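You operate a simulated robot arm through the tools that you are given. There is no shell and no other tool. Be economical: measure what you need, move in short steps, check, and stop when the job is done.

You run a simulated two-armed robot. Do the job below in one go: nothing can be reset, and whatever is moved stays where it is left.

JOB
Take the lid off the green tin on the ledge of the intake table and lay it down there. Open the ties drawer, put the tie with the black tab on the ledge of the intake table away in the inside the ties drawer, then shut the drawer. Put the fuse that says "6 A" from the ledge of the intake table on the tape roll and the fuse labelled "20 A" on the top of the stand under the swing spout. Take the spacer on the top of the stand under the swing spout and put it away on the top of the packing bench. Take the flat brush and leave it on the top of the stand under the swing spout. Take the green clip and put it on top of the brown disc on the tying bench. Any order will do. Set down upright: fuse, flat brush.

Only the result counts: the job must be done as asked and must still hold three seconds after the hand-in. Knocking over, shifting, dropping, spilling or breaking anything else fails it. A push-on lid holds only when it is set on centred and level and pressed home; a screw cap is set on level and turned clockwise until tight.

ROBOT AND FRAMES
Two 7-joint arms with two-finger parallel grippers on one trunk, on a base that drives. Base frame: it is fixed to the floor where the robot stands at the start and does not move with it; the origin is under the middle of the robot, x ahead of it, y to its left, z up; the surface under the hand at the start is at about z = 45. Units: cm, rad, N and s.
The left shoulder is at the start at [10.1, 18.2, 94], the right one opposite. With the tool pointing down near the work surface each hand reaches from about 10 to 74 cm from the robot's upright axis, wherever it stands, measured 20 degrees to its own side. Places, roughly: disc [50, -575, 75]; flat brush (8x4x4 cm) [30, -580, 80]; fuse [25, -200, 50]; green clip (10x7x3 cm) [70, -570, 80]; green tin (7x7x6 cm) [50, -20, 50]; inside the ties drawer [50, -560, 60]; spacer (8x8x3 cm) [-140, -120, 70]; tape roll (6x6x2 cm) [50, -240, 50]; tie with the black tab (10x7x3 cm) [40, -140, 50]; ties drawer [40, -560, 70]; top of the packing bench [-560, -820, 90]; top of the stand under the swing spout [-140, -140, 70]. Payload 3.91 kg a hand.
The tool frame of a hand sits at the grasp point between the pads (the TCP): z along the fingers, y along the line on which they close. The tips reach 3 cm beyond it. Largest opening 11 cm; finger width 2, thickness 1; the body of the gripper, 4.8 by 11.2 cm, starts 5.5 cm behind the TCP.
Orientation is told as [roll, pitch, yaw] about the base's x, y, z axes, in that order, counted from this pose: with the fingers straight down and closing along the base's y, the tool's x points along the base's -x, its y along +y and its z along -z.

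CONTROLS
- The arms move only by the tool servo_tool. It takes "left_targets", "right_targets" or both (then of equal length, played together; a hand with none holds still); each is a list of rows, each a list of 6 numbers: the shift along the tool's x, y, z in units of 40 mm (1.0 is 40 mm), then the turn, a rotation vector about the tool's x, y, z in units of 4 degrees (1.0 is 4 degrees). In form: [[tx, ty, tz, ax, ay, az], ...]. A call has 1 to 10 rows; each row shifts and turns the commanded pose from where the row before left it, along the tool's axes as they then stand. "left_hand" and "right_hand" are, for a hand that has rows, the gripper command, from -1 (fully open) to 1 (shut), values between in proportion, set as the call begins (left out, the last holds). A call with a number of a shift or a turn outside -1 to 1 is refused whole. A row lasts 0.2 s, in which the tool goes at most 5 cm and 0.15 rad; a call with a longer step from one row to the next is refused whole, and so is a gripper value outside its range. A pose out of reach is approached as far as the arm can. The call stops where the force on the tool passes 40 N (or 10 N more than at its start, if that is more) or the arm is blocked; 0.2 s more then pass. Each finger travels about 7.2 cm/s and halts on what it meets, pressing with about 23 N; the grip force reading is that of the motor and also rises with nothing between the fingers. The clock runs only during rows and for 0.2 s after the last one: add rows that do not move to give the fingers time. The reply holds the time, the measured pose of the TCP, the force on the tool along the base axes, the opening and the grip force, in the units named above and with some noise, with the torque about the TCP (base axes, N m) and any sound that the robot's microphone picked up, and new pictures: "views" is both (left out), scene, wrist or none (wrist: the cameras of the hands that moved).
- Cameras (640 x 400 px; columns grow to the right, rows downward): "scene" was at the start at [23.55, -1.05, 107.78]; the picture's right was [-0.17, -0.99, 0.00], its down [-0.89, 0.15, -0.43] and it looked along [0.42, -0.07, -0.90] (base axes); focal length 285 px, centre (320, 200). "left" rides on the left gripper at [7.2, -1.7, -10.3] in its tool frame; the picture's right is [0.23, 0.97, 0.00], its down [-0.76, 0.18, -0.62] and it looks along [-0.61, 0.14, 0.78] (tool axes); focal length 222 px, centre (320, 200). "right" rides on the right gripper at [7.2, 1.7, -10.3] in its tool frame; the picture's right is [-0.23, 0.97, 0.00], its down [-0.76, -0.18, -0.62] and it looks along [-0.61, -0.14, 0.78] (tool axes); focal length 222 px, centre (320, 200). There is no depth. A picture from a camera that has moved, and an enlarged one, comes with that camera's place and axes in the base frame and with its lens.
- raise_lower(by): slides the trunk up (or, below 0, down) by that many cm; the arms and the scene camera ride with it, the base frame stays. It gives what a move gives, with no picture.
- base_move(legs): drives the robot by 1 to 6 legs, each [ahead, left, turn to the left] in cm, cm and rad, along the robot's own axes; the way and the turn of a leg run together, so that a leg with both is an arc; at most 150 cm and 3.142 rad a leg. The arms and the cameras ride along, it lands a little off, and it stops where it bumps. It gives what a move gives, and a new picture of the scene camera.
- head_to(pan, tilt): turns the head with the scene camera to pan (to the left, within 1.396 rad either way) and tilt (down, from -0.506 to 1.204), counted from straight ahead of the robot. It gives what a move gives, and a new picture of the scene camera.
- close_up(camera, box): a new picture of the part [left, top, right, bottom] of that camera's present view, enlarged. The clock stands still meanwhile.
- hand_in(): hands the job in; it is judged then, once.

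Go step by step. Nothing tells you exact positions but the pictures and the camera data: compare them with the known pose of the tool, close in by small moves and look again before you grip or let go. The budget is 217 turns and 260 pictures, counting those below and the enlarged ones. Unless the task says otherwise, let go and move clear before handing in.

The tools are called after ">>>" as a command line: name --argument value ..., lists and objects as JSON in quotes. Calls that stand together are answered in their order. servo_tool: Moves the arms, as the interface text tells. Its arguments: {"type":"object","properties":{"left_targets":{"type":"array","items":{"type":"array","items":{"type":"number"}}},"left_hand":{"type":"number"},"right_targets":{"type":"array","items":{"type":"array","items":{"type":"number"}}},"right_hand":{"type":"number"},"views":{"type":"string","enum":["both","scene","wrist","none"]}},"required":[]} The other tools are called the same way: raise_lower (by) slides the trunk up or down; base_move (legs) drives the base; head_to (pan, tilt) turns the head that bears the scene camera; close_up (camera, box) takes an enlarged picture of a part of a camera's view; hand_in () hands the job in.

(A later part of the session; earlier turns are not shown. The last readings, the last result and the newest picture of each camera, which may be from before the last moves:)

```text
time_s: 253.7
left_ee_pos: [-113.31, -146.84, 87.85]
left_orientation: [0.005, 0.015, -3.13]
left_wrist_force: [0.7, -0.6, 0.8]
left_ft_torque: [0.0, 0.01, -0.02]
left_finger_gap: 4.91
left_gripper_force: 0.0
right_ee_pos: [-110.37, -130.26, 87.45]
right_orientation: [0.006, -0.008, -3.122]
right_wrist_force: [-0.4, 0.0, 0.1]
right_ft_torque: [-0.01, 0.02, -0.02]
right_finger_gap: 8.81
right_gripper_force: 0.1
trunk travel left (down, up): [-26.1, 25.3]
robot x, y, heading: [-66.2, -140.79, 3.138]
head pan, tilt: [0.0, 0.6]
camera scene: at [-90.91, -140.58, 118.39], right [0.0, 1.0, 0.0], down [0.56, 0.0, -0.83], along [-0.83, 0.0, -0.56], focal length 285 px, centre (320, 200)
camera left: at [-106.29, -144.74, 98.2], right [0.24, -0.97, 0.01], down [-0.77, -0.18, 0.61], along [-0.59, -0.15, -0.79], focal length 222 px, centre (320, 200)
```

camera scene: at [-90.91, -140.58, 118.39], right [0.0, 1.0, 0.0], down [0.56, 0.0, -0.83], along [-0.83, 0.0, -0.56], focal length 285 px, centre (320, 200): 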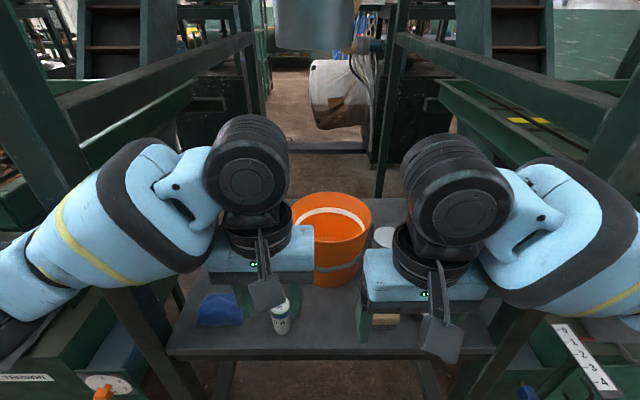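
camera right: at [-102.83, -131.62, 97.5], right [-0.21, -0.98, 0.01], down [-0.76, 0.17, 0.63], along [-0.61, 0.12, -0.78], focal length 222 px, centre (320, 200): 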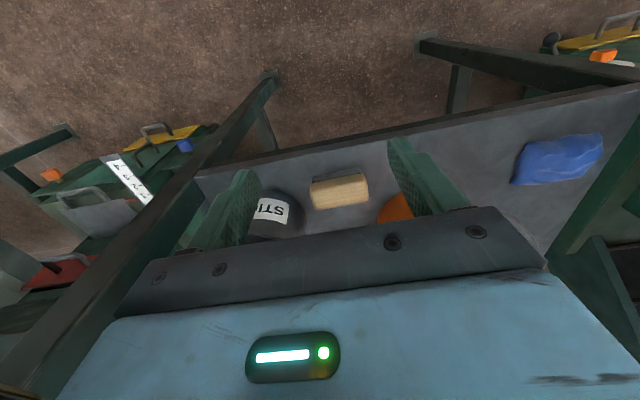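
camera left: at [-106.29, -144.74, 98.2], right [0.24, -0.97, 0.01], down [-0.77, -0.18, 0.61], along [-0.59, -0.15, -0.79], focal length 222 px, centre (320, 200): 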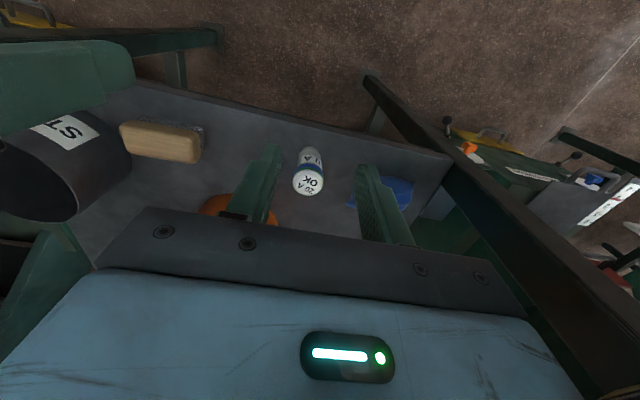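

The fuse stands upright, but the orange bucket seems shifted slightly from before (rim right edge 357→371 px). I pull both hands back for a clear view.

>>> servo_tool --left_targets '[[0.6, 0.3, -0.2, 0, 0, 0], [0.8, 0.4, -0.2, 0, 0, 0], [0.8, 0.4, 0, 0, 0, 0], [0.8, 0.4, 0, 0, 0, 0]]' --right_targets '[[0.6, 0, -0.2, 0, 0, 0], [0.8, 0, -0.2, 0, 0, 0], [0.8, 0, 0, 0, 0, 0], [0.4, 0, 0, 0, 0, 0]]' --views "scene"

>>> base_move --legs '[[-15.5, 0, -0.018]]'

```text
time_s: 254.7
left_ee_pos: [-101.15, -152.58, 89.7]
left_orientation: [0.005, 0.018, -3.131]
left_wrist_force: [-0.8, -0.1, -0.4]
left_ft_torque: [-0.03, 0.01, 0.0]
left_finger_gap: 4.95
left_gripper_force: 0.1
right_ee_pos: [-99.63, -130.09, 88.7]
right_orientation: [0.008, -0.005, -3.121]
right_wrist_force: [0.3, 0.2, 0.3]
right_ft_torque: [-0.02, -0.04, -0.01]
right_finger_gap: 8.82
right_gripper_force: 0.0
trunk travel left (down, up): [-26.1, 25.3]
robot x, y, heading: [-66.47, -140.77, 3.138]
head pan, tilt: [0.0, 0.6]
camera scene: at [-90.79, -140.52, 118.37], right [0.0, 1.0, 0.0], down [0.56, 0.0, -0.83], along [-0.83, 0.0, -0.56], focal length 285 px, centre (320, 200)
```

scene: 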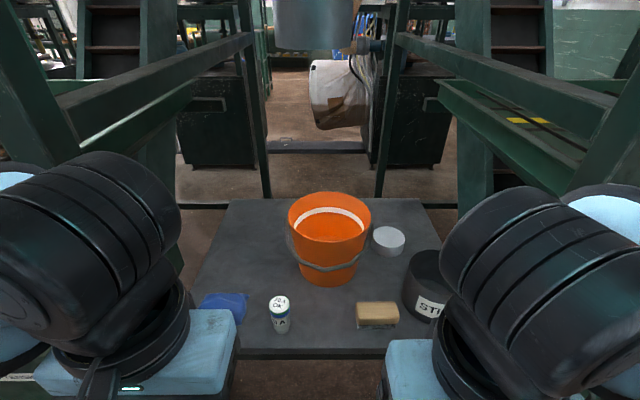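

```text
time_s: 256.1
left_ee_pos: [-86.0, -152.13, 89.75]
left_orientation: [0.007, 0.015, 3.131]
left_wrist_force: [0.1, -0.1, 0.3]
left_ft_torque: [0.01, 0.03, -0.02]
left_finger_gap: 4.97
left_gripper_force: 0.1
right_ee_pos: [-83.95, -129.58, 88.69]
right_orientation: [0.008, -0.007, -3.138]
right_wrist_force: [0.8, -0.3, -1.1]
right_ft_torque: [0.01, 0.02, -0.02]
right_finger_gap: 8.83
right_gripper_force: 0.2
trunk travel left (down, up): [-26.1, 25.3]
robot x, y, heading: [-50.79, -140.58, 3.117]
head pan, tilt: [0.0, 0.6]
camera scene: at [-75.45, -140.27, 118.38], right [0.02, 1.0, 0.0], down [0.56, -0.01, -0.83], along [-0.83, 0.02, -0.56], focal length 285 px, centre (320, 200)
```

scene: 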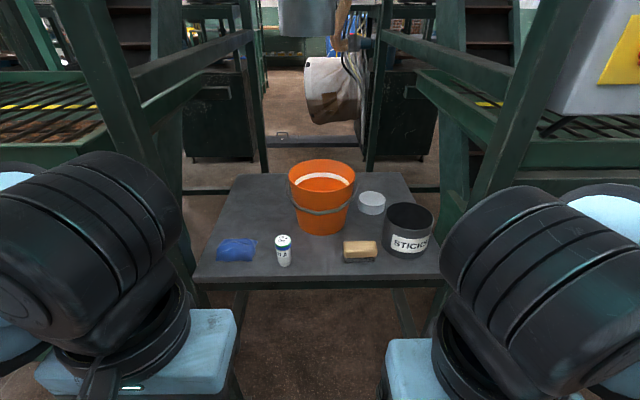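

The bucket did shift: its rim center moved from about [-129.1, -141.2] to [-133.0, -138.6]; everything else is in place. I'll drag it back by gripping its front-left rim: first raise and turn the left hand ~57°.

>>> servo_tool --left_targets '[[0, 0, -0.4, 0, 0, -0.95], [0, 0, -0.4, 0, 0, -0.95], [0, 0, -0.4, 0, 0, -0.95], [0, 0, -0.4, 0, 0, -0.95], [0, 0, -0.4, 0, 0, -0.95], [0, 0, -0.2, 0, 0, -0.95], [0, 0, 0, 0, 0, -0.95], [0, 0, 0, 0, 0, -0.95], [0, 0, 0, 0, 0, -0.95], [0, 0, 0, 0, 0, -0.95]]' --views "none"

>>> servo_tool --left_targets '[[0, 0, 0, 0, 0, -0.95], [0, 0, 0, 0, 0, -0.95], [0, 0, 0, 0, 0, -0.95], [0, 0, 0, 0, 0, -0.95], [0, 0, 0, 0, 0, -0.95]]' --views "none"

>>> base_move --legs '[[20, 0, 0.02]]'

```text
time_s: 258.3
left_ee_pos: [-86.18, -151.92, 98.61]
left_orientation: [0.017, 0.009, -2.485]
left_wrist_force: [0.4, -0.5, 0.3]
left_ft_torque: [-0.01, 0.0, -0.01]
left_finger_gap: 4.92
left_gripper_force: 0.0
right_ee_pos: [-84.18, -129.71, 88.68]
right_orientation: [0.007, -0.004, -3.138]
right_wrist_force: [0.1, 0.6, 0.5]
right_ft_torque: [-0.02, -0.03, 0.01]
right_finger_gap: 8.81
right_gripper_force: 0.1
trunk travel left (down, up): [-26.1, 25.3]
robot x, y, heading: [-50.92, -140.85, 3.123]
head pan, tilt: [0.0, 0.6]
```

```text
time_s: 259.5
left_ee_pos: [-86.04, -152.14, 98.66]
left_orientation: [0.019, 0.002, -2.155]
left_wrist_force: [0.1, 0.2, -0.2]
left_ft_torque: [-0.02, 0.0, 0.0]
left_finger_gap: 4.94
left_gripper_force: 0.1
right_ee_pos: [-84.16, -129.78, 88.74]
right_orientation: [0.007, -0.006, -3.137]
right_wrist_force: [-0.5, 0.5, 0.0]
right_ft_torque: [-0.01, 0.0, 0.0]
right_finger_gap: 8.82
right_gripper_force: 0.1
trunk travel left (down, up): [-26.1, 25.3]
robot x, y, heading: [-51.27, -140.89, 3.124]
head pan, tilt: [0.0, 0.6]
```

```text
time_s: 261.1
left_ee_pos: [-105.67, -152.53, 98.61]
left_orientation: [0.018, 0.003, -2.14]
left_wrist_force: [-0.2, -0.4, -0.2]
left_ft_torque: [-0.03, -0.03, 0.02]
left_finger_gap: 4.97
left_gripper_force: 0.0
right_ee_pos: [-104.28, -129.93, 88.76]
right_orientation: [0.006, -0.005, -3.12]
right_wrist_force: [-0.3, 0.4, 0.5]
right_ft_torque: [-0.02, -0.04, -0.01]
right_finger_gap: 8.8
right_gripper_force: 0.0
trunk travel left (down, up): [-26.1, 25.3]
robot x, y, heading: [-70.51, -140.56, 3.139]
head pan, tilt: [0.0, 0.6]
camera scene: at [-95.43, -140.42, 118.35], right [0.0, 1.0, 0.0], down [0.57, 0.0, -0.82], along [-0.82, 0.0, -0.57], focal length 285 px, centre (320, 200)
```

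scene: 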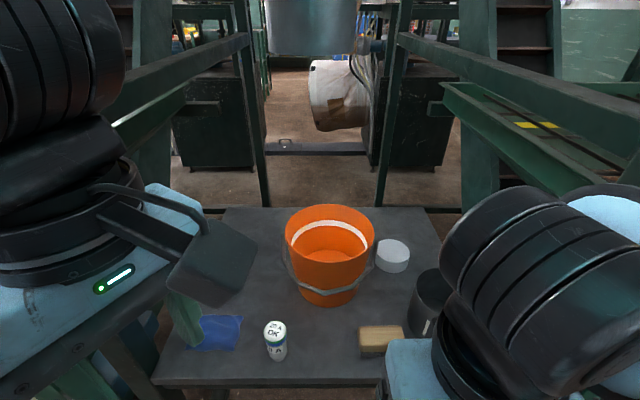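

The swing spout hangs above the bucket (bottom ≈ z 113, front edge x ≈ -130), so I tilt the hand to keep the wrist clear, then move to above the bucket's front-left rim.

>>> servo_tool --left_targets '[[0, 0, 0, 0.84, -0.54, 0], [0, 0, 0, 0.84, -0.54, 0], [0, 0, 0, 0.84, -0.54, 0], [0, 0, 0, 0.84, -0.54, 0], [0, 0, 0, 0.84, -0.54, 0], [0, -0.8, 0.5, 0, 0, 0], [0, -0.8, 0.5, 0, 0, 0], [0, -0.8, 0.5, 0, 0, 0], [0, -0.8, 0.5, 0, 0, 0]]' --views "both"

```text
time_s: 263.3
left_ee_pos: [-116.39, -146.03, 95.57]
left_orientation: [-0.31, -0.197, -2.105]
left_wrist_force: [0.1, 0.9, -1.1]
left_ft_torque: [0.0, -0.02, 0.0]
left_finger_gap: 4.95
left_gripper_force: 0.1
right_ee_pos: [-102.53, -130.51, 89.15]
right_orientation: [0.004, -0.02, -3.109]
right_wrist_force: [-0.3, 0.7, 0.0]
right_ft_torque: [-0.01, 0.01, -0.04]
right_finger_gap: 8.79
right_gripper_force: 0.1
trunk travel left (down, up): [-26.1, 25.3]
robot x, y, heading: [-70.38, -140.56, -3.133]
head pan, tilt: [0.0, 0.6]
stopped in row 9 (left hand): the arm was blocked; the commanded pose is now the measured one
camera scene: at [-93.11, -140.8, 118.7], right [-0.01, 1.0, 0.0], down [0.55, 0.0, -0.83], along [-0.83, 0.0, -0.55], focal length 285 px, centre (320, 200)
camera left: at [-110.43, -138.69, 104.3], right [0.88, -0.33, -0.34], down [-0.02, -0.73, 0.68], along [-0.47, -0.59, -0.65], focal length 222 px, centre (320, 200)
```

scene: 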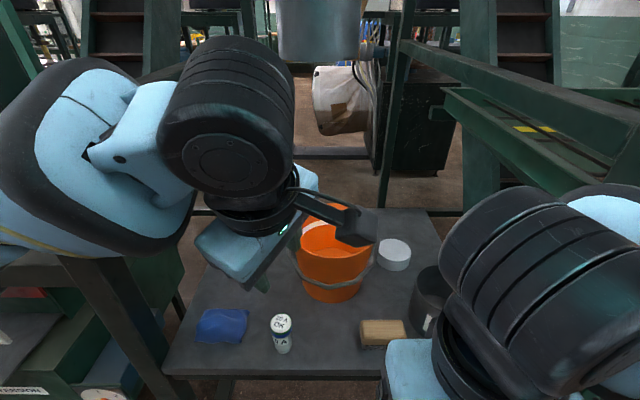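
left: 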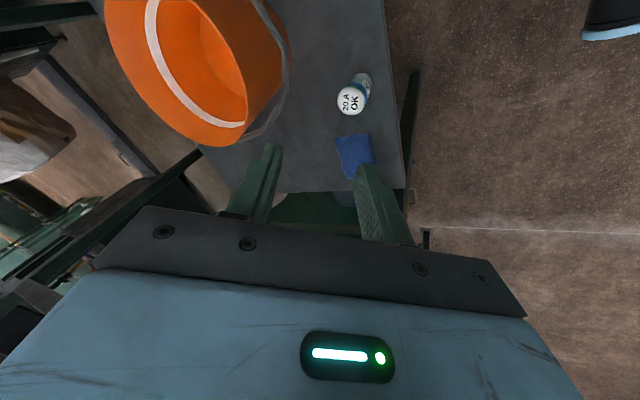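

The left arm meets the frame when turned like this. I retract it; instead I'll use the closed right-hand fingers as a peg inside the bucket to draw it back.

>>> servo_tool --left_targets '[[0, 0.8, -0.4, 0, 0, 0], [0, 0.8, -0.4, 0, 0, 0], [0, 0.8, -0.4, 0, 0, 0], [0, 0.8, -0.3, -0.84, 0.54, 0], [0, 0.3, 0, -0.84, 0.54, 0], [0, 0, 0, -0.84, 0.54, 0.95], [0, 0, 0, -0.84, 0.54, 0.95], [0, 0, 0, -0.84, 0.54, 0.95], [0, 0, 0, 0, 0, 0.95], [0, 0, 0, 0, 0, 0.95]]' --views "none"

>>> servo_tool --left_targets '[[0, 0, 0, 0, 0, 0.95], [0, 0, 0, 0, 0, 0.95], [0, 0, 0, 0, 0, 0.95], [0, 0, 0, 0, 0, 0.95], [0, 0, 0, 0, 0, 0.95], [0, 0, 0, 0, 0, 0.95], [0, 0, 0, 0, 0, 0.95]]' --views "scene"

```text
time_s: 265.5
left_ee_pos: [-105.05, -153.2, 96.6]
left_orientation: [0.023, -0.013, -2.468]
left_wrist_force: [1.0, -0.3, -0.2]
left_ft_torque: [-0.02, -0.02, 0.0]
left_finger_gap: 4.95
left_gripper_force: 0.0
right_ee_pos: [-103.96, -130.14, 88.67]
right_orientation: [0.009, -0.006, -3.116]
right_wrist_force: [-0.7, -0.3, 0.0]
right_ft_torque: [0.0, 0.04, 0.02]
right_finger_gap: 8.81
right_gripper_force: 0.0
trunk travel left (down, up): [-26.1, 25.3]
robot x, y, heading: [-70.85, -140.43, -3.144]
head pan, tilt: [0.0, 0.6]
```

```text
time_s: 267.1
left_ee_pos: [-104.95, -153.1, 96.61]
left_orientation: [0.026, -0.002, -2.931]
left_wrist_force: [-1.0, -0.6, 0.2]
left_ft_torque: [0.0, -0.01, 0.0]
left_finger_gap: 4.95
left_gripper_force: 0.1
right_ee_pos: [-103.97, -130.22, 88.7]
right_orientation: [0.006, -0.005, -3.116]
right_wrist_force: [-0.1, -0.3, 0.4]
right_ft_torque: [-0.03, 0.02, -0.03]
right_finger_gap: 8.8
right_gripper_force: 0.0
trunk travel left (down, up): [-26.1, 25.3]
robot x, y, heading: [-70.98, -140.6, -3.139]
head pan, tilt: [0.0, 0.6]
camera scene: at [-95.1, -140.62, 118.36], right [0.0, 1.0, 0.0], down [0.56, 0.0, -0.83], along [-0.83, 0.0, -0.56], focal length 285 px, centre (320, 200)
```

scene: 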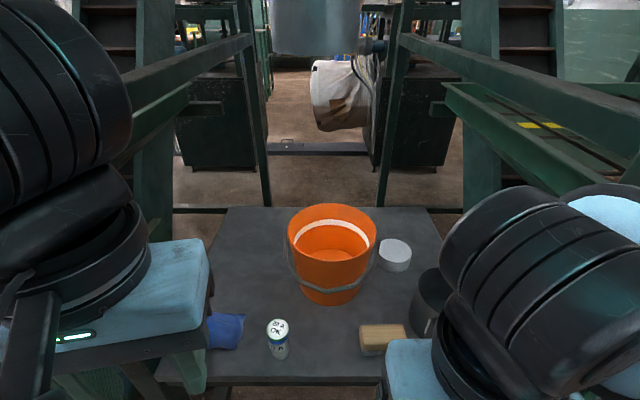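

Now I close the right fingers, tilt the hand about 17° and bring it above the inside front of the bucket.

>>> servo_tool --right_targets '[[0, 0, -0.2, 0, -0.86, 0], [0, 0, -0.2, 0, -0.86, 0], [0, 0, -0.2, 0, -0.86, 0], [0, 0, 0, 0, -0.86, 0], [0, 0, 0, 0, -0.86, 0], [-0.8, 0.32, 0.12, 0, 0, 0], [-0.8, 0.32, 0.12, 0, 0, 0], [-0.8, 0.32, 0.12, 0, 0, 0], [-0.8, 0.32, 0.12, 0, 0, 0]]' --right_hand 1 --views "both"

```text
time_s: 269.1
left_ee_pos: [-103.83, -152.44, 96.92]
left_orientation: [0.029, -0.013, -2.936]
left_wrist_force: [0.1, 0.2, 0.8]
left_ft_torque: [-0.02, -0.01, 0.0]
left_finger_gap: 4.97
left_gripper_force: 0.1
right_ee_pos: [-115.73, -134.91, 93.64]
right_orientation: [0.009, -0.316, -3.134]
right_wrist_force: [-1.2, -0.5, 0.5]
right_ft_torque: [0.01, 0.0, 0.02]
right_finger_gap: 0.01
right_gripper_force: 22.7
trunk travel left (down, up): [-26.1, 25.3]
robot x, y, heading: [-70.63, -140.43, 3.141]
head pan, tilt: [0.0, 0.6]
camera scene: at [-93.74, -139.91, 118.63], right [0.0, 1.0, 0.0], down [0.56, -0.01, -0.83], along [-0.83, 0.0, -0.56], focal length 285 px, centre (320, 200)
camera right: at [-105.62, -136.4, 101.14], right [-0.21, -0.98, 0.08], down [-0.53, 0.18, 0.83], along [-0.82, 0.13, -0.56], focal length 222 px, centre (320, 200)
```

scene: 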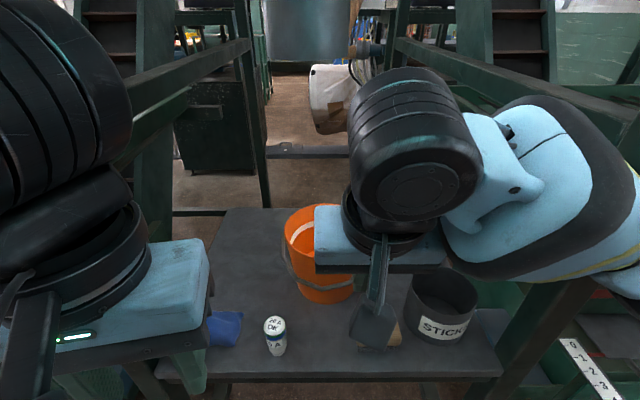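
right: 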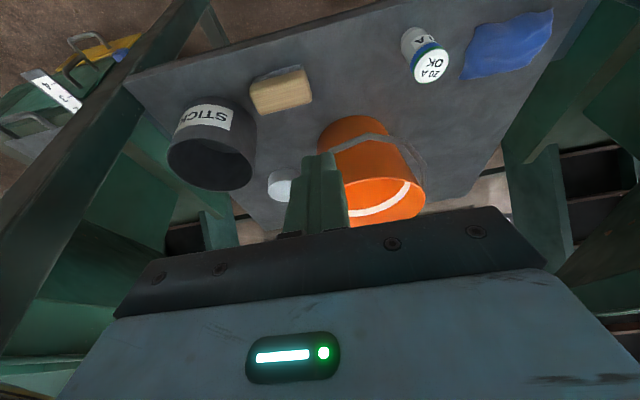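

>>> servo_tool --right_targets '[[-0.85, 0.41, 0.3, 0, 0, 0], [-0.85, 0.41, 0.4, 0, 0, 0], [-0.85, 0.41, 0.5, 0, 0, 0], [0, 0, 0, 0, 0, 0]]' --views "both"

```text
time_s: 270.1
left_ee_pos: [-103.17, -152.3, 97.28]
left_orientation: [0.028, -0.023, -2.94]
left_wrist_force: [0.0, 0.5, -0.3]
left_ft_torque: [0.01, 0.04, -0.01]
left_finger_gap: 4.96
left_gripper_force: 0.1
right_ee_pos: [-126.37, -139.29, 93.12]
right_orientation: [0.012, -0.329, -3.142]
right_wrist_force: [-0.2, 0.3, -0.4]
right_ft_torque: [0.0, -0.01, 0.0]
right_finger_gap: 0.0
right_gripper_force: 23.2
trunk travel left (down, up): [-26.1, 25.3]
robot x, y, heading: [-70.69, -140.5, 3.135]
head pan, tilt: [0.0, 0.6]
camera scene: at [-92.81, -139.69, 118.83], right [0.01, 1.0, -0.01], down [0.55, -0.01, -0.84], along [-0.84, 0.0, -0.55], focal length 285 px, centre (320, 200)
camera right: at [-116.1, -140.84, 100.45], right [-0.21, -0.97, 0.08], down [-0.52, 0.18, 0.83], along [-0.83, 0.13, -0.55], focal length 222 px, centre (320, 200)
```

scene: 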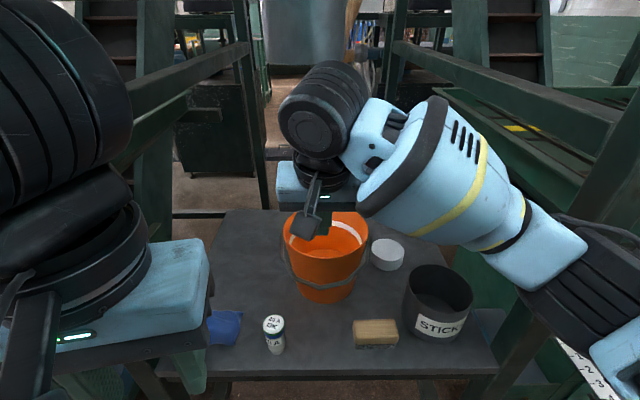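
right: 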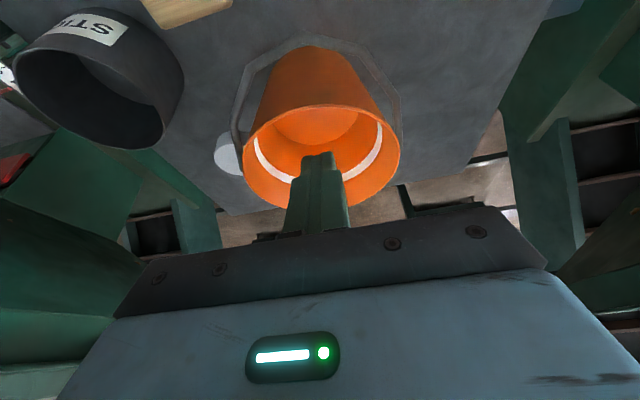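

The peg is over the bucket's inside. I descend along the finger axis ~7.5 cm.

>>> servo_tool --right_targets '[[0, 0, 0.6, 0, 0, 0], [0, 0, 0.7, 0, 0, 0], [0, 0, 0.6, 0, 0, 0], [0, 0, 0, 0, 0, 0]]' --views "both"

```text
time_s: 271.1
left_ee_pos: [-104.83, -153.23, 96.47]
left_orientation: [0.023, -0.002, -2.932]
left_wrist_force: [0.7, -0.8, 0.4]
left_ft_torque: [-0.01, 0.0, 0.0]
left_finger_gap: 4.95
left_gripper_force: 0.1
right_ee_pos: [-129.81, -141.11, 84.49]
right_orientation: [0.005, -0.306, -3.115]
right_wrist_force: [0.4, 1.2, -0.5]
right_ft_torque: [-0.06, -0.01, 0.03]
right_finger_gap: 0.0
right_gripper_force: 23.1
trunk travel left (down, up): [-26.1, 25.3]
robot x, y, heading: [-70.55, -140.63, -3.144]
head pan, tilt: [0.0, 0.6]
camera scene: at [-95.08, -140.85, 118.36], right [0.0, 1.0, 0.0], down [0.56, 0.0, -0.83], along [-0.83, 0.0, -0.56], focal length 285 px, centre (320, 200)
camera right: at [-119.68, -142.39, 92.02], right [-0.19, -0.98, 0.07], down [-0.54, 0.17, 0.82], along [-0.82, 0.12, -0.56], focal length 222 px, centre (320, 200)
```

scene: 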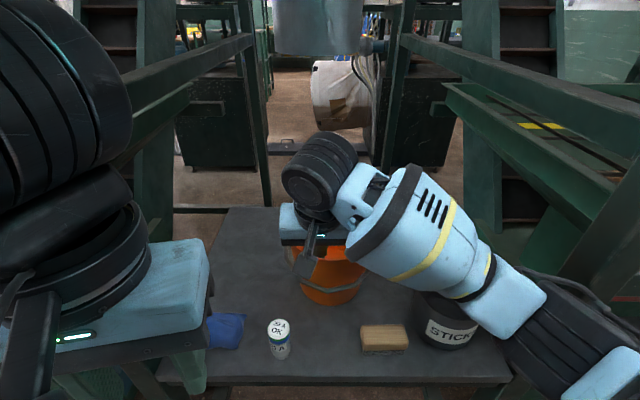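
right: 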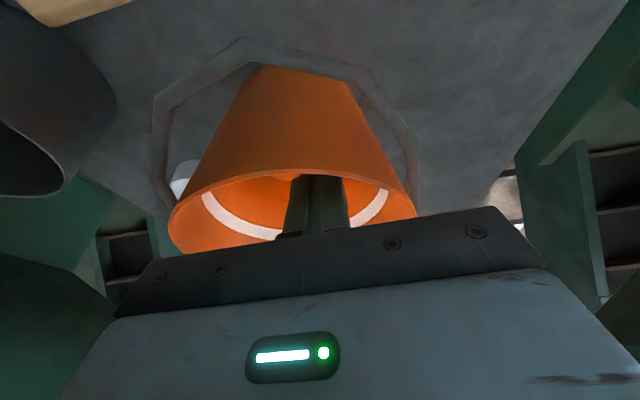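

The peg is inside. I draw the bucket along (+x, -y) slowly, about three quarters of the way first.

>>> servo_tool --right_targets '[[0.16, 0.119, -0.052, 0, 0, 0], [0.16, 0.119, -0.052, 0, 0, 0], [0.16, 0.119, -0.052, 0, 0, 0], [0.16, 0.119, -0.052, 0, 0, 0], [0.16, 0.119, -0.052, 0, 0, 0], [0.16, 0.119, -0.052, 0, 0, 0]]' --views "both"

```text
time_s: 272.5
left_ee_pos: [-104.77, -153.16, 96.49]
left_orientation: [0.024, -0.001, -2.931]
left_wrist_force: [0.2, -1.0, 0.1]
left_ft_torque: [0.01, 0.05, 0.0]
left_finger_gap: 4.92
left_gripper_force: 0.0
right_ee_pos: [-125.65, -143.77, 84.58]
right_orientation: [0.005, -0.305, -3.118]
right_wrist_force: [-0.8, 0.2, 0.2]
right_ft_torque: [-0.01, -0.03, -0.01]
right_finger_gap: 0.0
right_gripper_force: 23.0
trunk travel left (down, up): [-26.1, 25.3]
robot x, y, heading: [-70.84, -140.78, -3.143]
head pan, tilt: [0.0, 0.6]
camera scene: at [-95.1, -140.62, 118.36], right [0.0, 1.0, 0.0], down [0.56, 0.0, -0.83], along [-0.83, 0.0, -0.56], focal length 285 px, centre (320, 200)
camera right: at [-115.58, -145.08, 92.09], right [-0.19, -0.98, 0.08], down [-0.54, 0.17, 0.82], along [-0.82, 0.12, -0.56], focal length 222 px, centre (320, 200)
```

scene: 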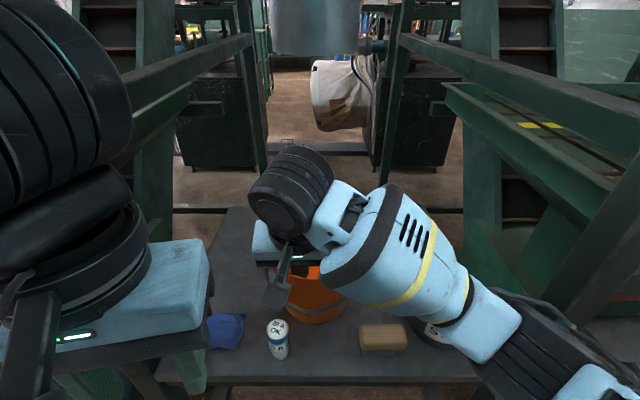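
right: 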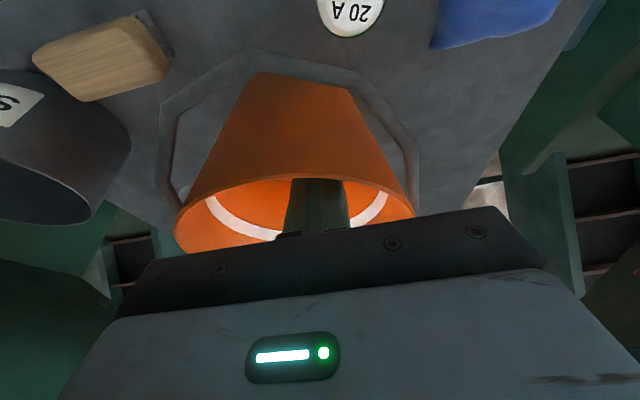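

The bucket followed. I free the peg, lift it out along the finger axis, and compare.

>>> servo_tool --right_targets '[[-0.2, -0.12, 0.05, 0, 0, 0], [-0.1, -0.05, 0, 0, 0, 0], [0, 0, -0.6, 0, 0, 0], [0, 0, -0.8, 0, 0, 0], [0, 0, -0.8, 0, 0, 0], [0.8, -0.2, -0.2, 0, 0, 0], [0.9, -0.3, 0, 0, 0, 0], [0.9, -0.3, 0, 0, 0, 0], [0.9, -0.3, 0, 0, 0, 0], [0.9, -0.3, 0, 0, 0, 0]]' --views "scene"

>>> base_move --legs '[[-20, 0, -0.02]]'

```text
time_s: 274.7
left_ee_pos: [-103.62, -153.53, 97.13]
left_orientation: [0.017, -0.016, -2.933]
left_wrist_force: [-0.3, 0.2, -0.1]
left_ft_torque: [-0.04, -0.02, 0.01]
left_finger_gap: 4.94
left_gripper_force: 0.0
right_ee_pos: [-106.22, -137.17, 89.1]
right_orientation: [0.001, -0.328, -3.119]
right_wrist_force: [-0.2, 0.7, -0.2]
right_ft_torque: [0.03, -0.01, 0.02]
right_finger_gap: 0.0
right_gripper_force: 22.8
trunk travel left (down, up): [-26.1, 25.3]
robot x, y, heading: [-70.44, -140.69, 3.143]
head pan, tilt: [0.0, 0.6]
camera scene: at [-93.45, -141.21, 118.78], right [0.0, 1.0, 0.01], down [0.55, 0.0, -0.83], along [-0.83, 0.0, -0.55], focal length 285 px, centre (320, 200)
```

scene: 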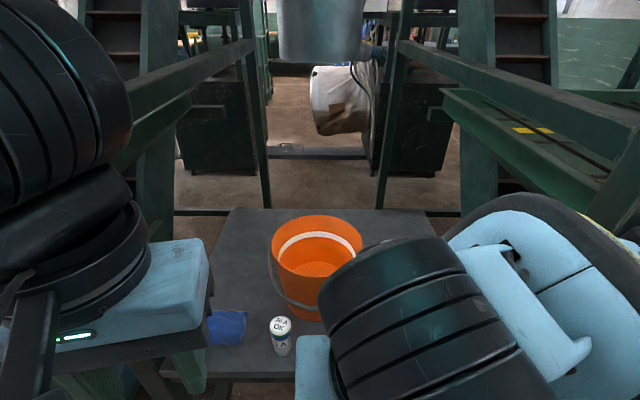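

```text
time_s: 276.3
left_ee_pos: [-84.54, -152.8, 96.62]
left_orientation: [0.026, -0.001, -2.946]
left_wrist_force: [1.0, -0.4, -0.3]
left_ft_torque: [-0.01, 0.03, -0.04]
left_finger_gap: 4.96
left_gripper_force: 0.1
right_ee_pos: [-86.88, -136.41, 88.31]
right_orientation: [0.006, -0.308, -3.136]
right_wrist_force: [0.3, 1.1, 0.0]
right_ft_torque: [-0.01, 0.04, -0.02]
right_finger_gap: 0.0
right_gripper_force: 23.0
trunk travel left (down, up): [-26.1, 25.3]
robot x, y, heading: [-50.36, -140.99, 3.13]
head pan, tilt: [0.0, 0.6]
camera scene: at [-74.62, -140.38, 118.38], right [0.01, 1.0, 0.0], down [0.56, -0.01, -0.83], along [-0.83, 0.01, -0.56], focal length 285 px, centre (320, 200)
```

scene: 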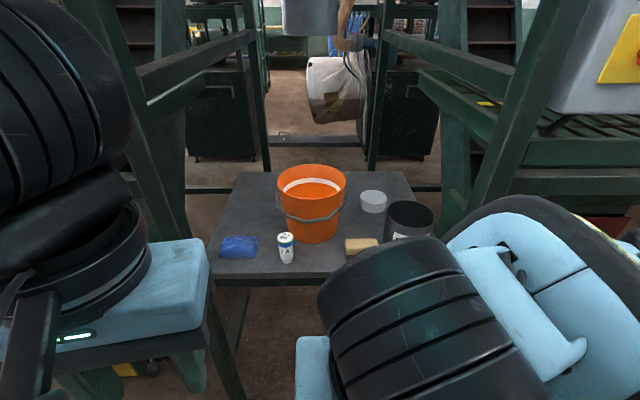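

The bucket is back within about 0.7 cm of its original place. Next, the spacer: I straighten the right hand, open it, shift it to y ≈ -124, raise it and drive closer.

>>> servo_tool --right_targets '[[0, -0.6, -0.2, 0, 0.88, 0], [0, -0.6, -0.2, 0, 0.88, 0], [0, -0.6, -0.2, 0, 0.88, 0], [0, -0.6, -0.2, 0, 0.88, 0], [0, -0.6, -0.2, 0, 0.88, 0]]' --right_hand -0.9 --views "none"

>>> base_move --legs '[[22, 0, 0.01]]'

```text
time_s: 277.5
left_ee_pos: [-84.75, -152.67, 96.51]
left_orientation: [0.025, 0.0, -2.948]
left_wrist_force: [-0.4, 1.1, 0.1]
left_ft_torque: [0.03, -0.02, -0.03]
left_finger_gap: 4.93
left_gripper_force: 0.0
right_ee_pos: [-86.07, -124.47, 92.14]
right_orientation: [0.007, 0.002, -3.132]
right_wrist_force: [-0.6, 0.1, 0.5]
right_ft_torque: [0.01, 0.01, -0.02]
right_finger_gap: 10.44
right_gripper_force: 0.3
trunk travel left (down, up): [-26.1, 25.3]
robot x, y, heading: [-49.97, -140.41, 3.124]
head pan, tilt: [0.0, 0.6]
```

```text
time_s: 279.2
left_ee_pos: [-106.54, -153.03, 96.5]
left_orientation: [0.025, -0.002, -2.932]
left_wrist_force: [-0.5, 0.5, 0.1]
left_ft_torque: [0.02, 0.02, 0.05]
left_finger_gap: 4.94
left_gripper_force: 0.1
right_ee_pos: [-108.5, -124.81, 92.1]
right_orientation: [0.007, 0.001, -3.119]
right_wrist_force: [-1.4, -0.4, 0.2]
right_ft_torque: [-0.01, 0.0, 0.02]
right_finger_gap: 10.45
right_gripper_force: 0.0
trunk travel left (down, up): [-26.1, 25.3]
robot x, y, heading: [-72.34, -140.46, 3.14]
head pan, tilt: [0.0, 0.6]
camera scene: at [-96.74, -140.53, 118.37], right [0.0, 1.0, 0.0], down [0.56, 0.0, -0.83], along [-0.83, 0.0, -0.56], focal length 285 px, centre (320, 200)
```

scene: 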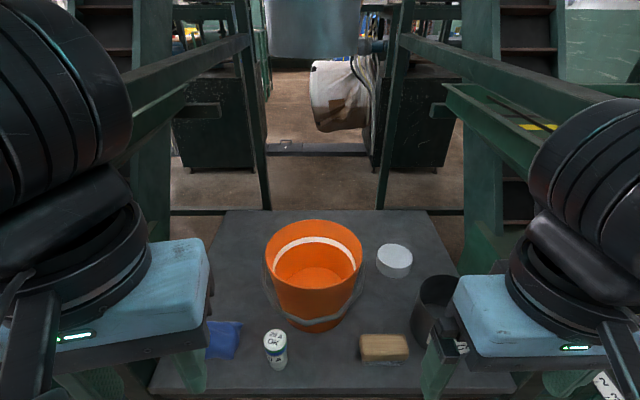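

The spacer is near [-140.6, -124.7]. Extending the right arm over it.

>>> servo_tool --right_targets '[[-0.8, 0, 0, 0, 0, 0], [-0.85, 0, 0, 0, 0, 0], [-0.85, 0, 0, 0, 0, 0], [-0.85, 0, 0, 0, 0, 0], [-0.85, 0, 0, 0, 0, 0], [-0.85, 0, 0, 0, 0, 0], [-0.85, 0, 0, 0, 0, 0], [-0.85, 0, 0, 0, 0, 0], [-0.85, 0, 0, 0, 0, 0]]' --views "both"

```text
time_s: 281.4
left_ee_pos: [-98.63, -153.6, 96.26]
left_orientation: [0.022, 0.006, -2.933]
left_wrist_force: [-0.4, -2.0, -0.9]
left_ft_torque: [0.05, -0.05, 0.02]
left_finger_gap: 4.94
left_gripper_force: 0.1
right_ee_pos: [-131.07, -126.61, 92.43]
right_orientation: [0.001, -0.006, -3.106]
right_wrist_force: [-0.9, 0.7, 0.1]
right_ft_torque: [-0.04, -0.05, -0.01]
right_finger_gap: 10.48
right_gripper_force: 0.1
trunk travel left (down, up): [-26.1, 25.3]
robot x, y, heading: [-63.69, -140.57, 3.14]
head pan, tilt: [0.0, 0.6]
stopped in row 9 (right hand): the arm was blocked; the commanded pose is now the measured one
camera scene: at [-88.92, -141.31, 118.23], right [0.0, 1.0, 0.01], down [0.57, 0.0, -0.82], along [-0.82, 0.01, -0.57], focal length 285 px, centre (320, 200)
camera right: at [-123.66, -128.02, 102.53], right [-0.19, -0.98, 0.0], down [-0.76, 0.15, 0.63], along [-0.62, 0.12, -0.78], focal length 222 px, centre (320, 200)
```

scene: 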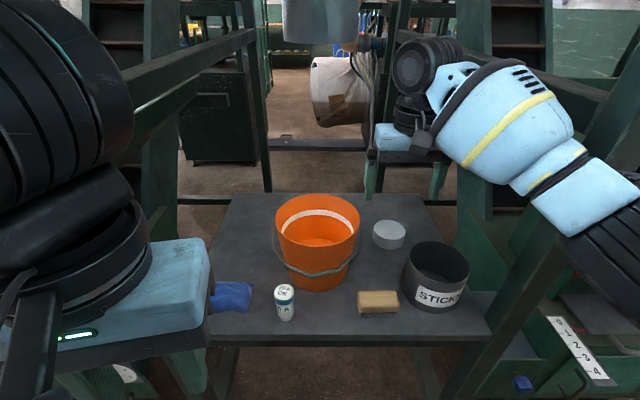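
right: 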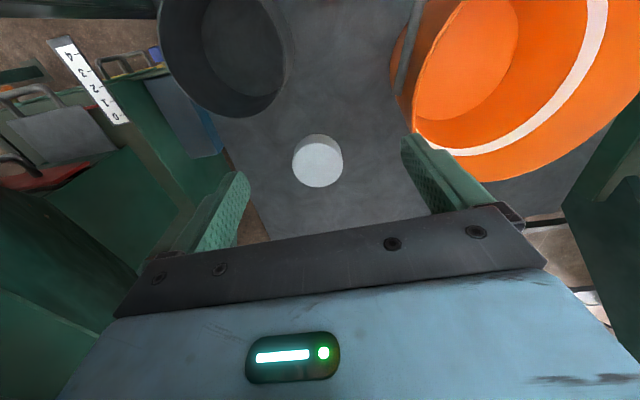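

The right forearm is pressing the frame post and pushed the base back. I retract and turn the hand (the spacer is round) so that the elbow comes inward.

>>> servo_tool --right_targets '[[0.6, 0, 0, 0, 0, 0], [0.8, 0, 0, 0, 0, 0], [0.8, 0, 0, 0, 0, 0], [0.8, 0, 0, 0, 0, -0.95], [0, 0, 0, 0, 0, -0.95], [0, 0, 0, 0, 0, -0.95], [0, 0, 0, 0, 0, -0.95], [0, 0, 0, 0, 0, -0.95], [0, 0, 0, 0, 0, -0.95], [0, 0, 0, 0, 0, -0.95]]' --views "scene"

```text
time_s: 283.6
left_ee_pos: [-98.53, -153.43, 96.46]
left_orientation: [0.021, 0.003, -2.938]
left_wrist_force: [0.0, -0.1, 1.0]
left_ft_torque: [-0.02, 0.0, -0.01]
left_finger_gap: 4.95
left_gripper_force: 0.0
right_ee_pos: [-118.69, -125.66, 92.33]
right_orientation: [0.001, -0.005, -2.645]
right_wrist_force: [0.2, 0.2, 0.5]
right_ft_torque: [0.04, 0.02, -0.02]
right_finger_gap: 10.44
right_gripper_force: 0.1
trunk travel left (down, up): [-26.1, 25.3]
robot x, y, heading: [-63.89, -140.43, 3.131]
head pan, tilt: [0.0, 0.6]
camera scene: at [-88.62, -140.99, 118.32], right [0.0, 1.0, 0.01], down [0.57, 0.0, -0.82], along [-0.82, 0.01, -0.57], focal length 285 px, centre (320, 200)
```

scene: 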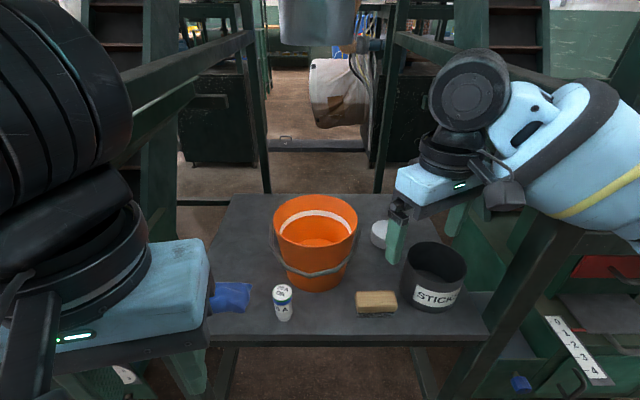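

I'll change the approach angle: tuck the left hand, un-turn the right hand, and shift/turn the robot so the arm reaches in diagonally, clear of the post.

>>> servo_tool --left_targets '[[0.8, 0, 0, 0, 0, 0], [0.9, 0, 0, 0, 0, 0], [0.9, 0, 0, 0, 0, 0], [0.9, 0, 0, 0, 0, 0], [0, 0, 0, 0, 0, 0], [0, 0, 0, 0, 0, 0], [0, 0, 0, 0, 0, 0]]' --right_targets '[[0, 0, 0, 0, 0, 0.95], [0, 0, 0, 0, 0, 0.95], [0, 0, 0, 0, 0, 0.95], [0, 0, 0, 0, 0, 0.95], [0, 0, 0, 0, 0, 0.95], [0, 0, 0, 0, 0, 0.95], [0, 0, 0, 0, 0, 0.95]]' --views "none"

>>> base_move --legs '[[5, 17, -0.29]]'

```text
time_s: 284.1
left_ee_pos: [-93.79, -152.01, 96.65]
left_orientation: [0.018, -0.001, -2.917]
left_wrist_force: [-0.6, 0.5, 0.4]
left_ft_torque: [0.03, 0.0, -0.02]
left_finger_gap: 4.96
left_gripper_force: 0.1
right_ee_pos: [-118.6, -125.87, 92.43]
right_orientation: [0.0, -0.01, -2.737]
right_wrist_force: [-0.1, 0.1, 0.6]
right_ft_torque: [0.01, -0.03, 0.02]
right_finger_gap: 10.47
right_gripper_force: 0.1
trunk travel left (down, up): [-26.1, 25.3]
robot x, y, heading: [-63.52, -140.39, 3.139]
head pan, tilt: [0.0, 0.6]
stopped in row 2 (left hand): the force on the tool passed its limit at 84 N (the readings are from after the stop); the commanded pose is now the measured one
```

```text
time_s: 285.2
left_ee_pos: [-94.94, -152.91, 96.69]
left_orientation: [0.018, -0.003, -2.956]
left_wrist_force: [-1.1, 0.0, 0.5]
left_ft_torque: [0.0, -0.01, -0.02]
left_finger_gap: 4.93
left_gripper_force: 0.0
right_ee_pos: [-118.63, -125.89, 92.37]
right_orientation: [0.003, -0.01, -2.778]
right_wrist_force: [-0.4, -0.2, 0.3]
right_ft_torque: [0.02, -0.03, -0.02]
right_finger_gap: 10.44
right_gripper_force: 0.0
trunk travel left (down, up): [-26.1, 25.3]
robot x, y, heading: [-64.83, -142.39, 3.103]
head pan, tilt: [0.0, 0.6]
stopped in leg 1: the robot was blocked; the commanded pose is now the measured one
camera scene: at [-89.1, -141.75, 118.37], right [0.04, 1.0, 0.0], down [0.56, -0.02, -0.83], along [-0.82, 0.03, -0.56], focal length 285 px, centre (320, 200)
```

scene: 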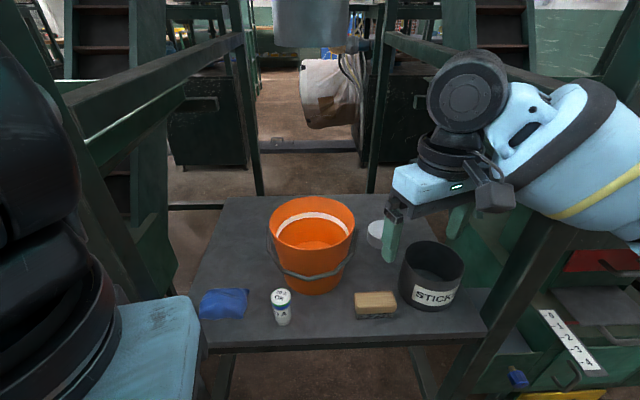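

Something is touching. I pull the right hand out of the opening, back up, and then reposition in free space.

>>> servo_tool --right_targets '[[0.8, 0.3, 0, 0, 0, 0.95], [0.8, 0.25, 0, 0, 0, 0.95], [0.8, 0.2, 0, 0, 0, 0.95], [0.8, 0.1, 0, 0, 0, 0.95], [0.8, 0, 0, 0, 0, 0.95]]' --views "none"

>>> base_move --legs '[[-14, 0, 0], [0, 18, 0], [0, 0, -0.27]]'

```text
time_s: 286.4
left_ee_pos: [-94.9, -152.79, 96.75]
left_orientation: [0.02, -0.003, -2.956]
left_wrist_force: [-0.2, 0.1, -0.2]
left_ft_torque: [0.0, 0.02, -0.01]
left_finger_gap: 4.94
left_gripper_force: 0.0
right_ee_pos: [-102.09, -125.0, 91.94]
right_orientation: [0.008, -0.006, -3.113]
right_wrist_force: [0.6, -0.3, -0.7]
right_ft_torque: [0.02, 0.03, 0.01]
right_finger_gap: 10.43
right_gripper_force: 0.0
trunk travel left (down, up): [-26.1, 25.3]
robot x, y, heading: [-64.46, -142.46, 3.102]
head pan, tilt: [0.0, 0.6]
```

```text
time_s: 290.4
left_ee_pos: [-83.77, -162.49, 96.76]
left_orientation: [0.021, -0.001, 3.051]
left_wrist_force: [-0.3, 0.4, 1.0]
left_ft_torque: [-0.01, -0.01, -0.01]
left_finger_gap: 4.99
left_gripper_force: 0.0
right_ee_pos: [-83.14, -133.81, 91.91]
right_orientation: [0.007, -0.008, 2.899]
right_wrist_force: [0.4, -1.4, -0.6]
right_ft_torque: [0.01, -0.01, 0.0]
right_finger_gap: 10.45
right_gripper_force: 0.0
trunk travel left (down, up): [-26.1, 25.3]
robot x, y, heading: [-51.85, -160.74, 2.83]
head pan, tilt: [0.0, 0.6]
camera scene: at [-75.07, -153.37, 118.36], right [0.31, 0.95, 0.0], down [0.54, -0.18, -0.83], along [-0.78, 0.26, -0.56], focal length 285 px, centre (320, 200)
```

scene: 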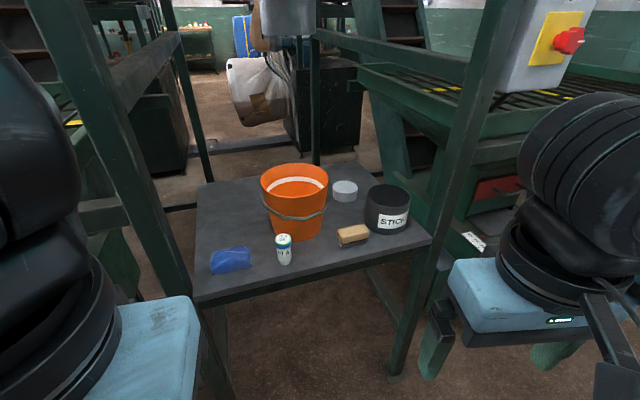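

Good angle. I slide the left hand inward, then drive ahead so that the right hand is in the opening.

>>> servo_tool --left_targets '[[0, -0.8, 0, 0, 0, 0], [0, -0.8, 0, 0, 0, 0], [0, -0.8, 0, 0, 0, 0]]' --views "none"

>>> base_move --legs '[[24, 5, 0]]'

```text
time_s: 291.2
left_ee_pos: [-82.65, -153.12, 96.31]
left_orientation: [0.021, -0.003, 3.052]
left_wrist_force: [0.6, 0.9, -0.1]
left_ft_torque: [0.01, -0.01, 0.02]
left_finger_gap: 4.96
left_gripper_force: 0.2
right_ee_pos: [-83.21, -133.84, 91.93]
right_orientation: [0.011, -0.008, 2.9]
right_wrist_force: [-0.2, -0.5, 0.1]
right_ft_torque: [0.01, -0.02, -0.02]
right_finger_gap: 10.43
right_gripper_force: 0.1
trunk travel left (down, up): [-26.1, 25.3]
robot x, y, heading: [-51.88, -160.92, 2.825]
head pan, tilt: [0.0, 0.6]
```

```text
time_s: 292.6
left_ee_pos: [-96.71, -153.21, 96.51]
left_orientation: [0.024, -0.024, 3.05]
left_wrist_force: [-0.1, 0.1, 0.4]
left_ft_torque: [-0.03, 0.0, 0.0]
left_finger_gap: 4.94
left_gripper_force: 0.0
right_ee_pos: [-98.24, -133.58, 92.54]
right_orientation: [0.005, -0.022, 2.923]
right_wrist_force: [0.7, 0.8, -0.1]
right_ft_torque: [-0.01, 0.04, -0.01]
right_finger_gap: 10.45
right_gripper_force: 0.0
trunk travel left (down, up): [-26.1, 25.3]
robot x, y, heading: [-67.5, -159.33, 2.842]
head pan, tilt: [0.0, 0.6]
stopped in leg 1: the robot was blocked; the commanded pose is now the measured one
camera scene: at [-89.28, -152.99, 118.79], right [0.29, 0.96, 0.0], down [0.53, -0.16, -0.83], along [-0.8, 0.24, -0.55], focal length 285 px, centre (320, 200)
```

scene: 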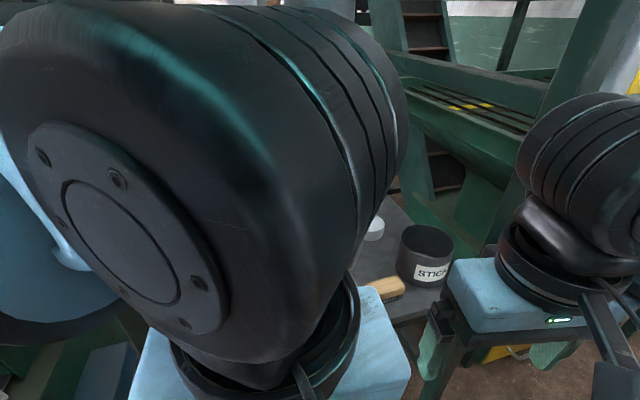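

The left elbow meets the frame. I extend the right hand in first (along the diagonal), then bring the left hand forward/right to free its elbow.

>>> servo_tool --right_targets '[[-0.79, 0.06, 0, 0, 0, 0], [-0.79, 0.06, 0, 0, 0, 0], [-0.79, 0.06, 0, 0, 0, 0], [-0.79, 0.06, 0, 0, 0, 0], [-0.79, 0.06, 0, 0, 0, 0], [-0.79, 0.06, 0, 0, 0, 0], [-0.79, 0.06, 0, 0, 0, 0], [-0.79, 0.06, 0, 0, 0, 0]]' --views "none"

>>> servo_tool --left_targets '[[-0.8, -0.4, 0, 0, 0, 0], [-0.8, -0.4, 0, 0, 0, 0], [-0.8, -0.4, 0, 0, 0, 0], [-0.4, -0.2, 0, 0, 0, 0]]' --views "scene"

```text
time_s: 294.4
left_ee_pos: [-96.61, -153.12, 96.6]
left_orientation: [0.024, -0.023, 3.047]
left_wrist_force: [0.1, 0.1, 0.1]
left_ft_torque: [0.0, 0.01, 0.0]
left_finger_gap: 4.99
left_gripper_force: 0.1
right_ee_pos: [-122.98, -129.78, 93.29]
right_orientation: [0.004, -0.024, 2.918]
right_wrist_force: [-0.2, -0.2, -0.2]
right_ft_torque: [0.0, 0.05, 0.0]
right_finger_gap: 10.45
right_gripper_force: 0.1
trunk travel left (down, up): [-26.1, 25.3]
robot x, y, heading: [-67.64, -159.48, 2.846]
head pan, tilt: [0.0, 0.6]
```

```text
time_s: 295.6
left_ee_pos: [-105.75, -147.3, 98.8]
left_orientation: [0.009, -0.082, 3.06]
left_wrist_force: [0.0, 1.0, -0.5]
left_ft_torque: [0.02, -0.03, -0.01]
left_finger_gap: 4.97
left_gripper_force: 0.0
right_ee_pos: [-121.78, -130.88, 93.71]
right_orientation: [0.007, -0.037, 2.934]
right_wrist_force: [0.7, 0.1, -0.5]
right_ft_torque: [-0.02, 0.0, 0.0]
right_finger_gap: 10.43
right_gripper_force: 0.0
trunk travel left (down, up): [-26.1, 25.3]
robot x, y, heading: [-67.25, -159.83, 2.858]
head pan, tilt: [0.0, 0.6]
stopped in row 4 (left hand): the arm was blocked; the commanded pose is now the measured one
camera scene: at [-87.33, -153.65, 118.99], right [0.28, 0.96, 0.0], down [0.52, -0.15, -0.84], along [-0.81, 0.23, -0.54], focal length 285 px, centre (320, 200)
```

scene: 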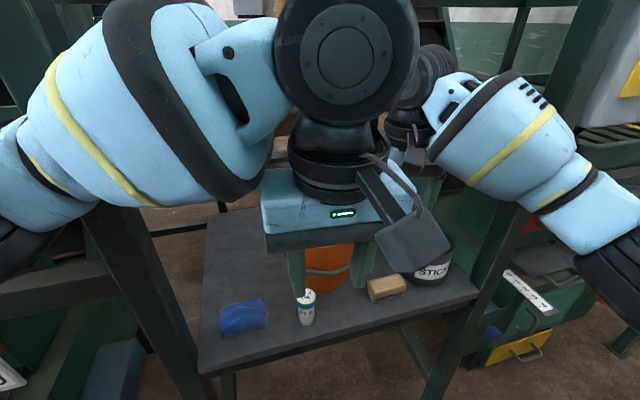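

I undo both moves and try a cleaner approach: robot facing -x, shifted to y ≈ -165, so the right arm reaches in nearly straight and the left arm stays in front of the frames.

>>> servo_tool --left_targets '[[0.8, 0.4, 0, 0, 0, 0], [0.8, 0.4, 0, 0, 0, 0], [0.7, 0.4, 0, 0, 0, 0], [0, 0, 0, 0, 0, 0], [0, 0, 0, 0, 0, 0], [0, 0, 0, 0, 0, 0], [0, 0, 0, 0, 0, 0]]' --right_targets '[[0, 0, 0, 0, 0, 0], [0.8, -0.06, 0, 0, 0, 0], [0.85, -0.06, 0, 0, 0, 0], [0.85, -0.06, 0, 0, 0, 0], [0.85, -0.06, 0, 0, 0, 0], [0.85, -0.06, 0, 0, 0, 0], [0.85, -0.06, 0, 0, 0, 0]]' --views "none"

>>> base_move --legs '[[-14, 0, 0], [0, 0, 0.29], [0, 8, 0]]'

```text
time_s: 297.2
left_ee_pos: [-98.47, -152.9, 97.43]
left_orientation: [0.007, -0.066, 3.059]
left_wrist_force: [-0.4, -0.1, -0.5]
left_ft_torque: [-0.02, -0.01, 0.02]
left_finger_gap: 4.96
left_gripper_force: 0.1
right_ee_pos: [-103.06, -133.44, 92.7]
right_orientation: [0.003, -0.028, 2.93]
right_wrist_force: [-0.9, 0.4, -0.5]
right_ft_torque: [-0.02, -0.04, -0.03]
right_finger_gap: 10.45
right_gripper_force: 0.1
trunk travel left (down, up): [-26.1, 25.3]
robot x, y, heading: [-67.67, -159.4, 2.853]
head pan, tilt: [0.0, 0.6]
```

```text
time_s: 300.5
left_ee_pos: [-87.81, -173.68, 96.58]
left_orientation: [0.017, -0.037, -2.93]
left_wrist_force: [0.4, 0.0, -0.1]
left_ft_torque: [0.0, 0.01, 0.03]
left_finger_gap: 4.92
left_gripper_force: 0.0
right_ee_pos: [-97.67, -156.48, 91.82]
right_orientation: [0.007, -0.008, -3.061]
right_wrist_force: [-0.9, -0.9, -0.2]
right_ft_torque: [0.03, -0.03, 0.0]
right_finger_gap: 10.44
right_gripper_force: 0.0
trunk travel left (down, up): [-26.1, 25.3]
robot x, y, heading: [-54.49, -171.13, -3.133]
head pan, tilt: [0.0, 0.6]
camera scene: at [-78.81, -171.58, 118.36], right [-0.01, 1.0, 0.0], down [0.56, 0.0, -0.83], along [-0.83, -0.01, -0.56], focal length 285 px, centre (320, 200)
```

scene: 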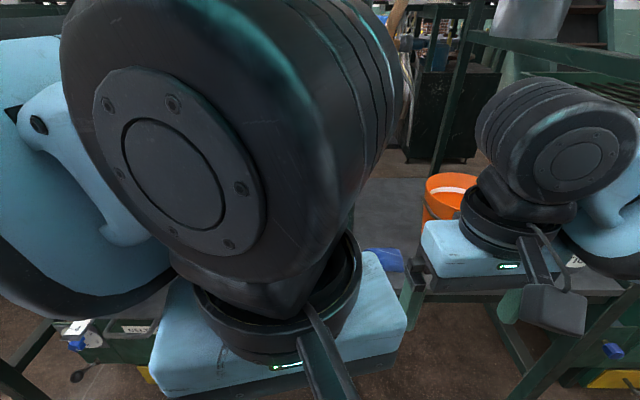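

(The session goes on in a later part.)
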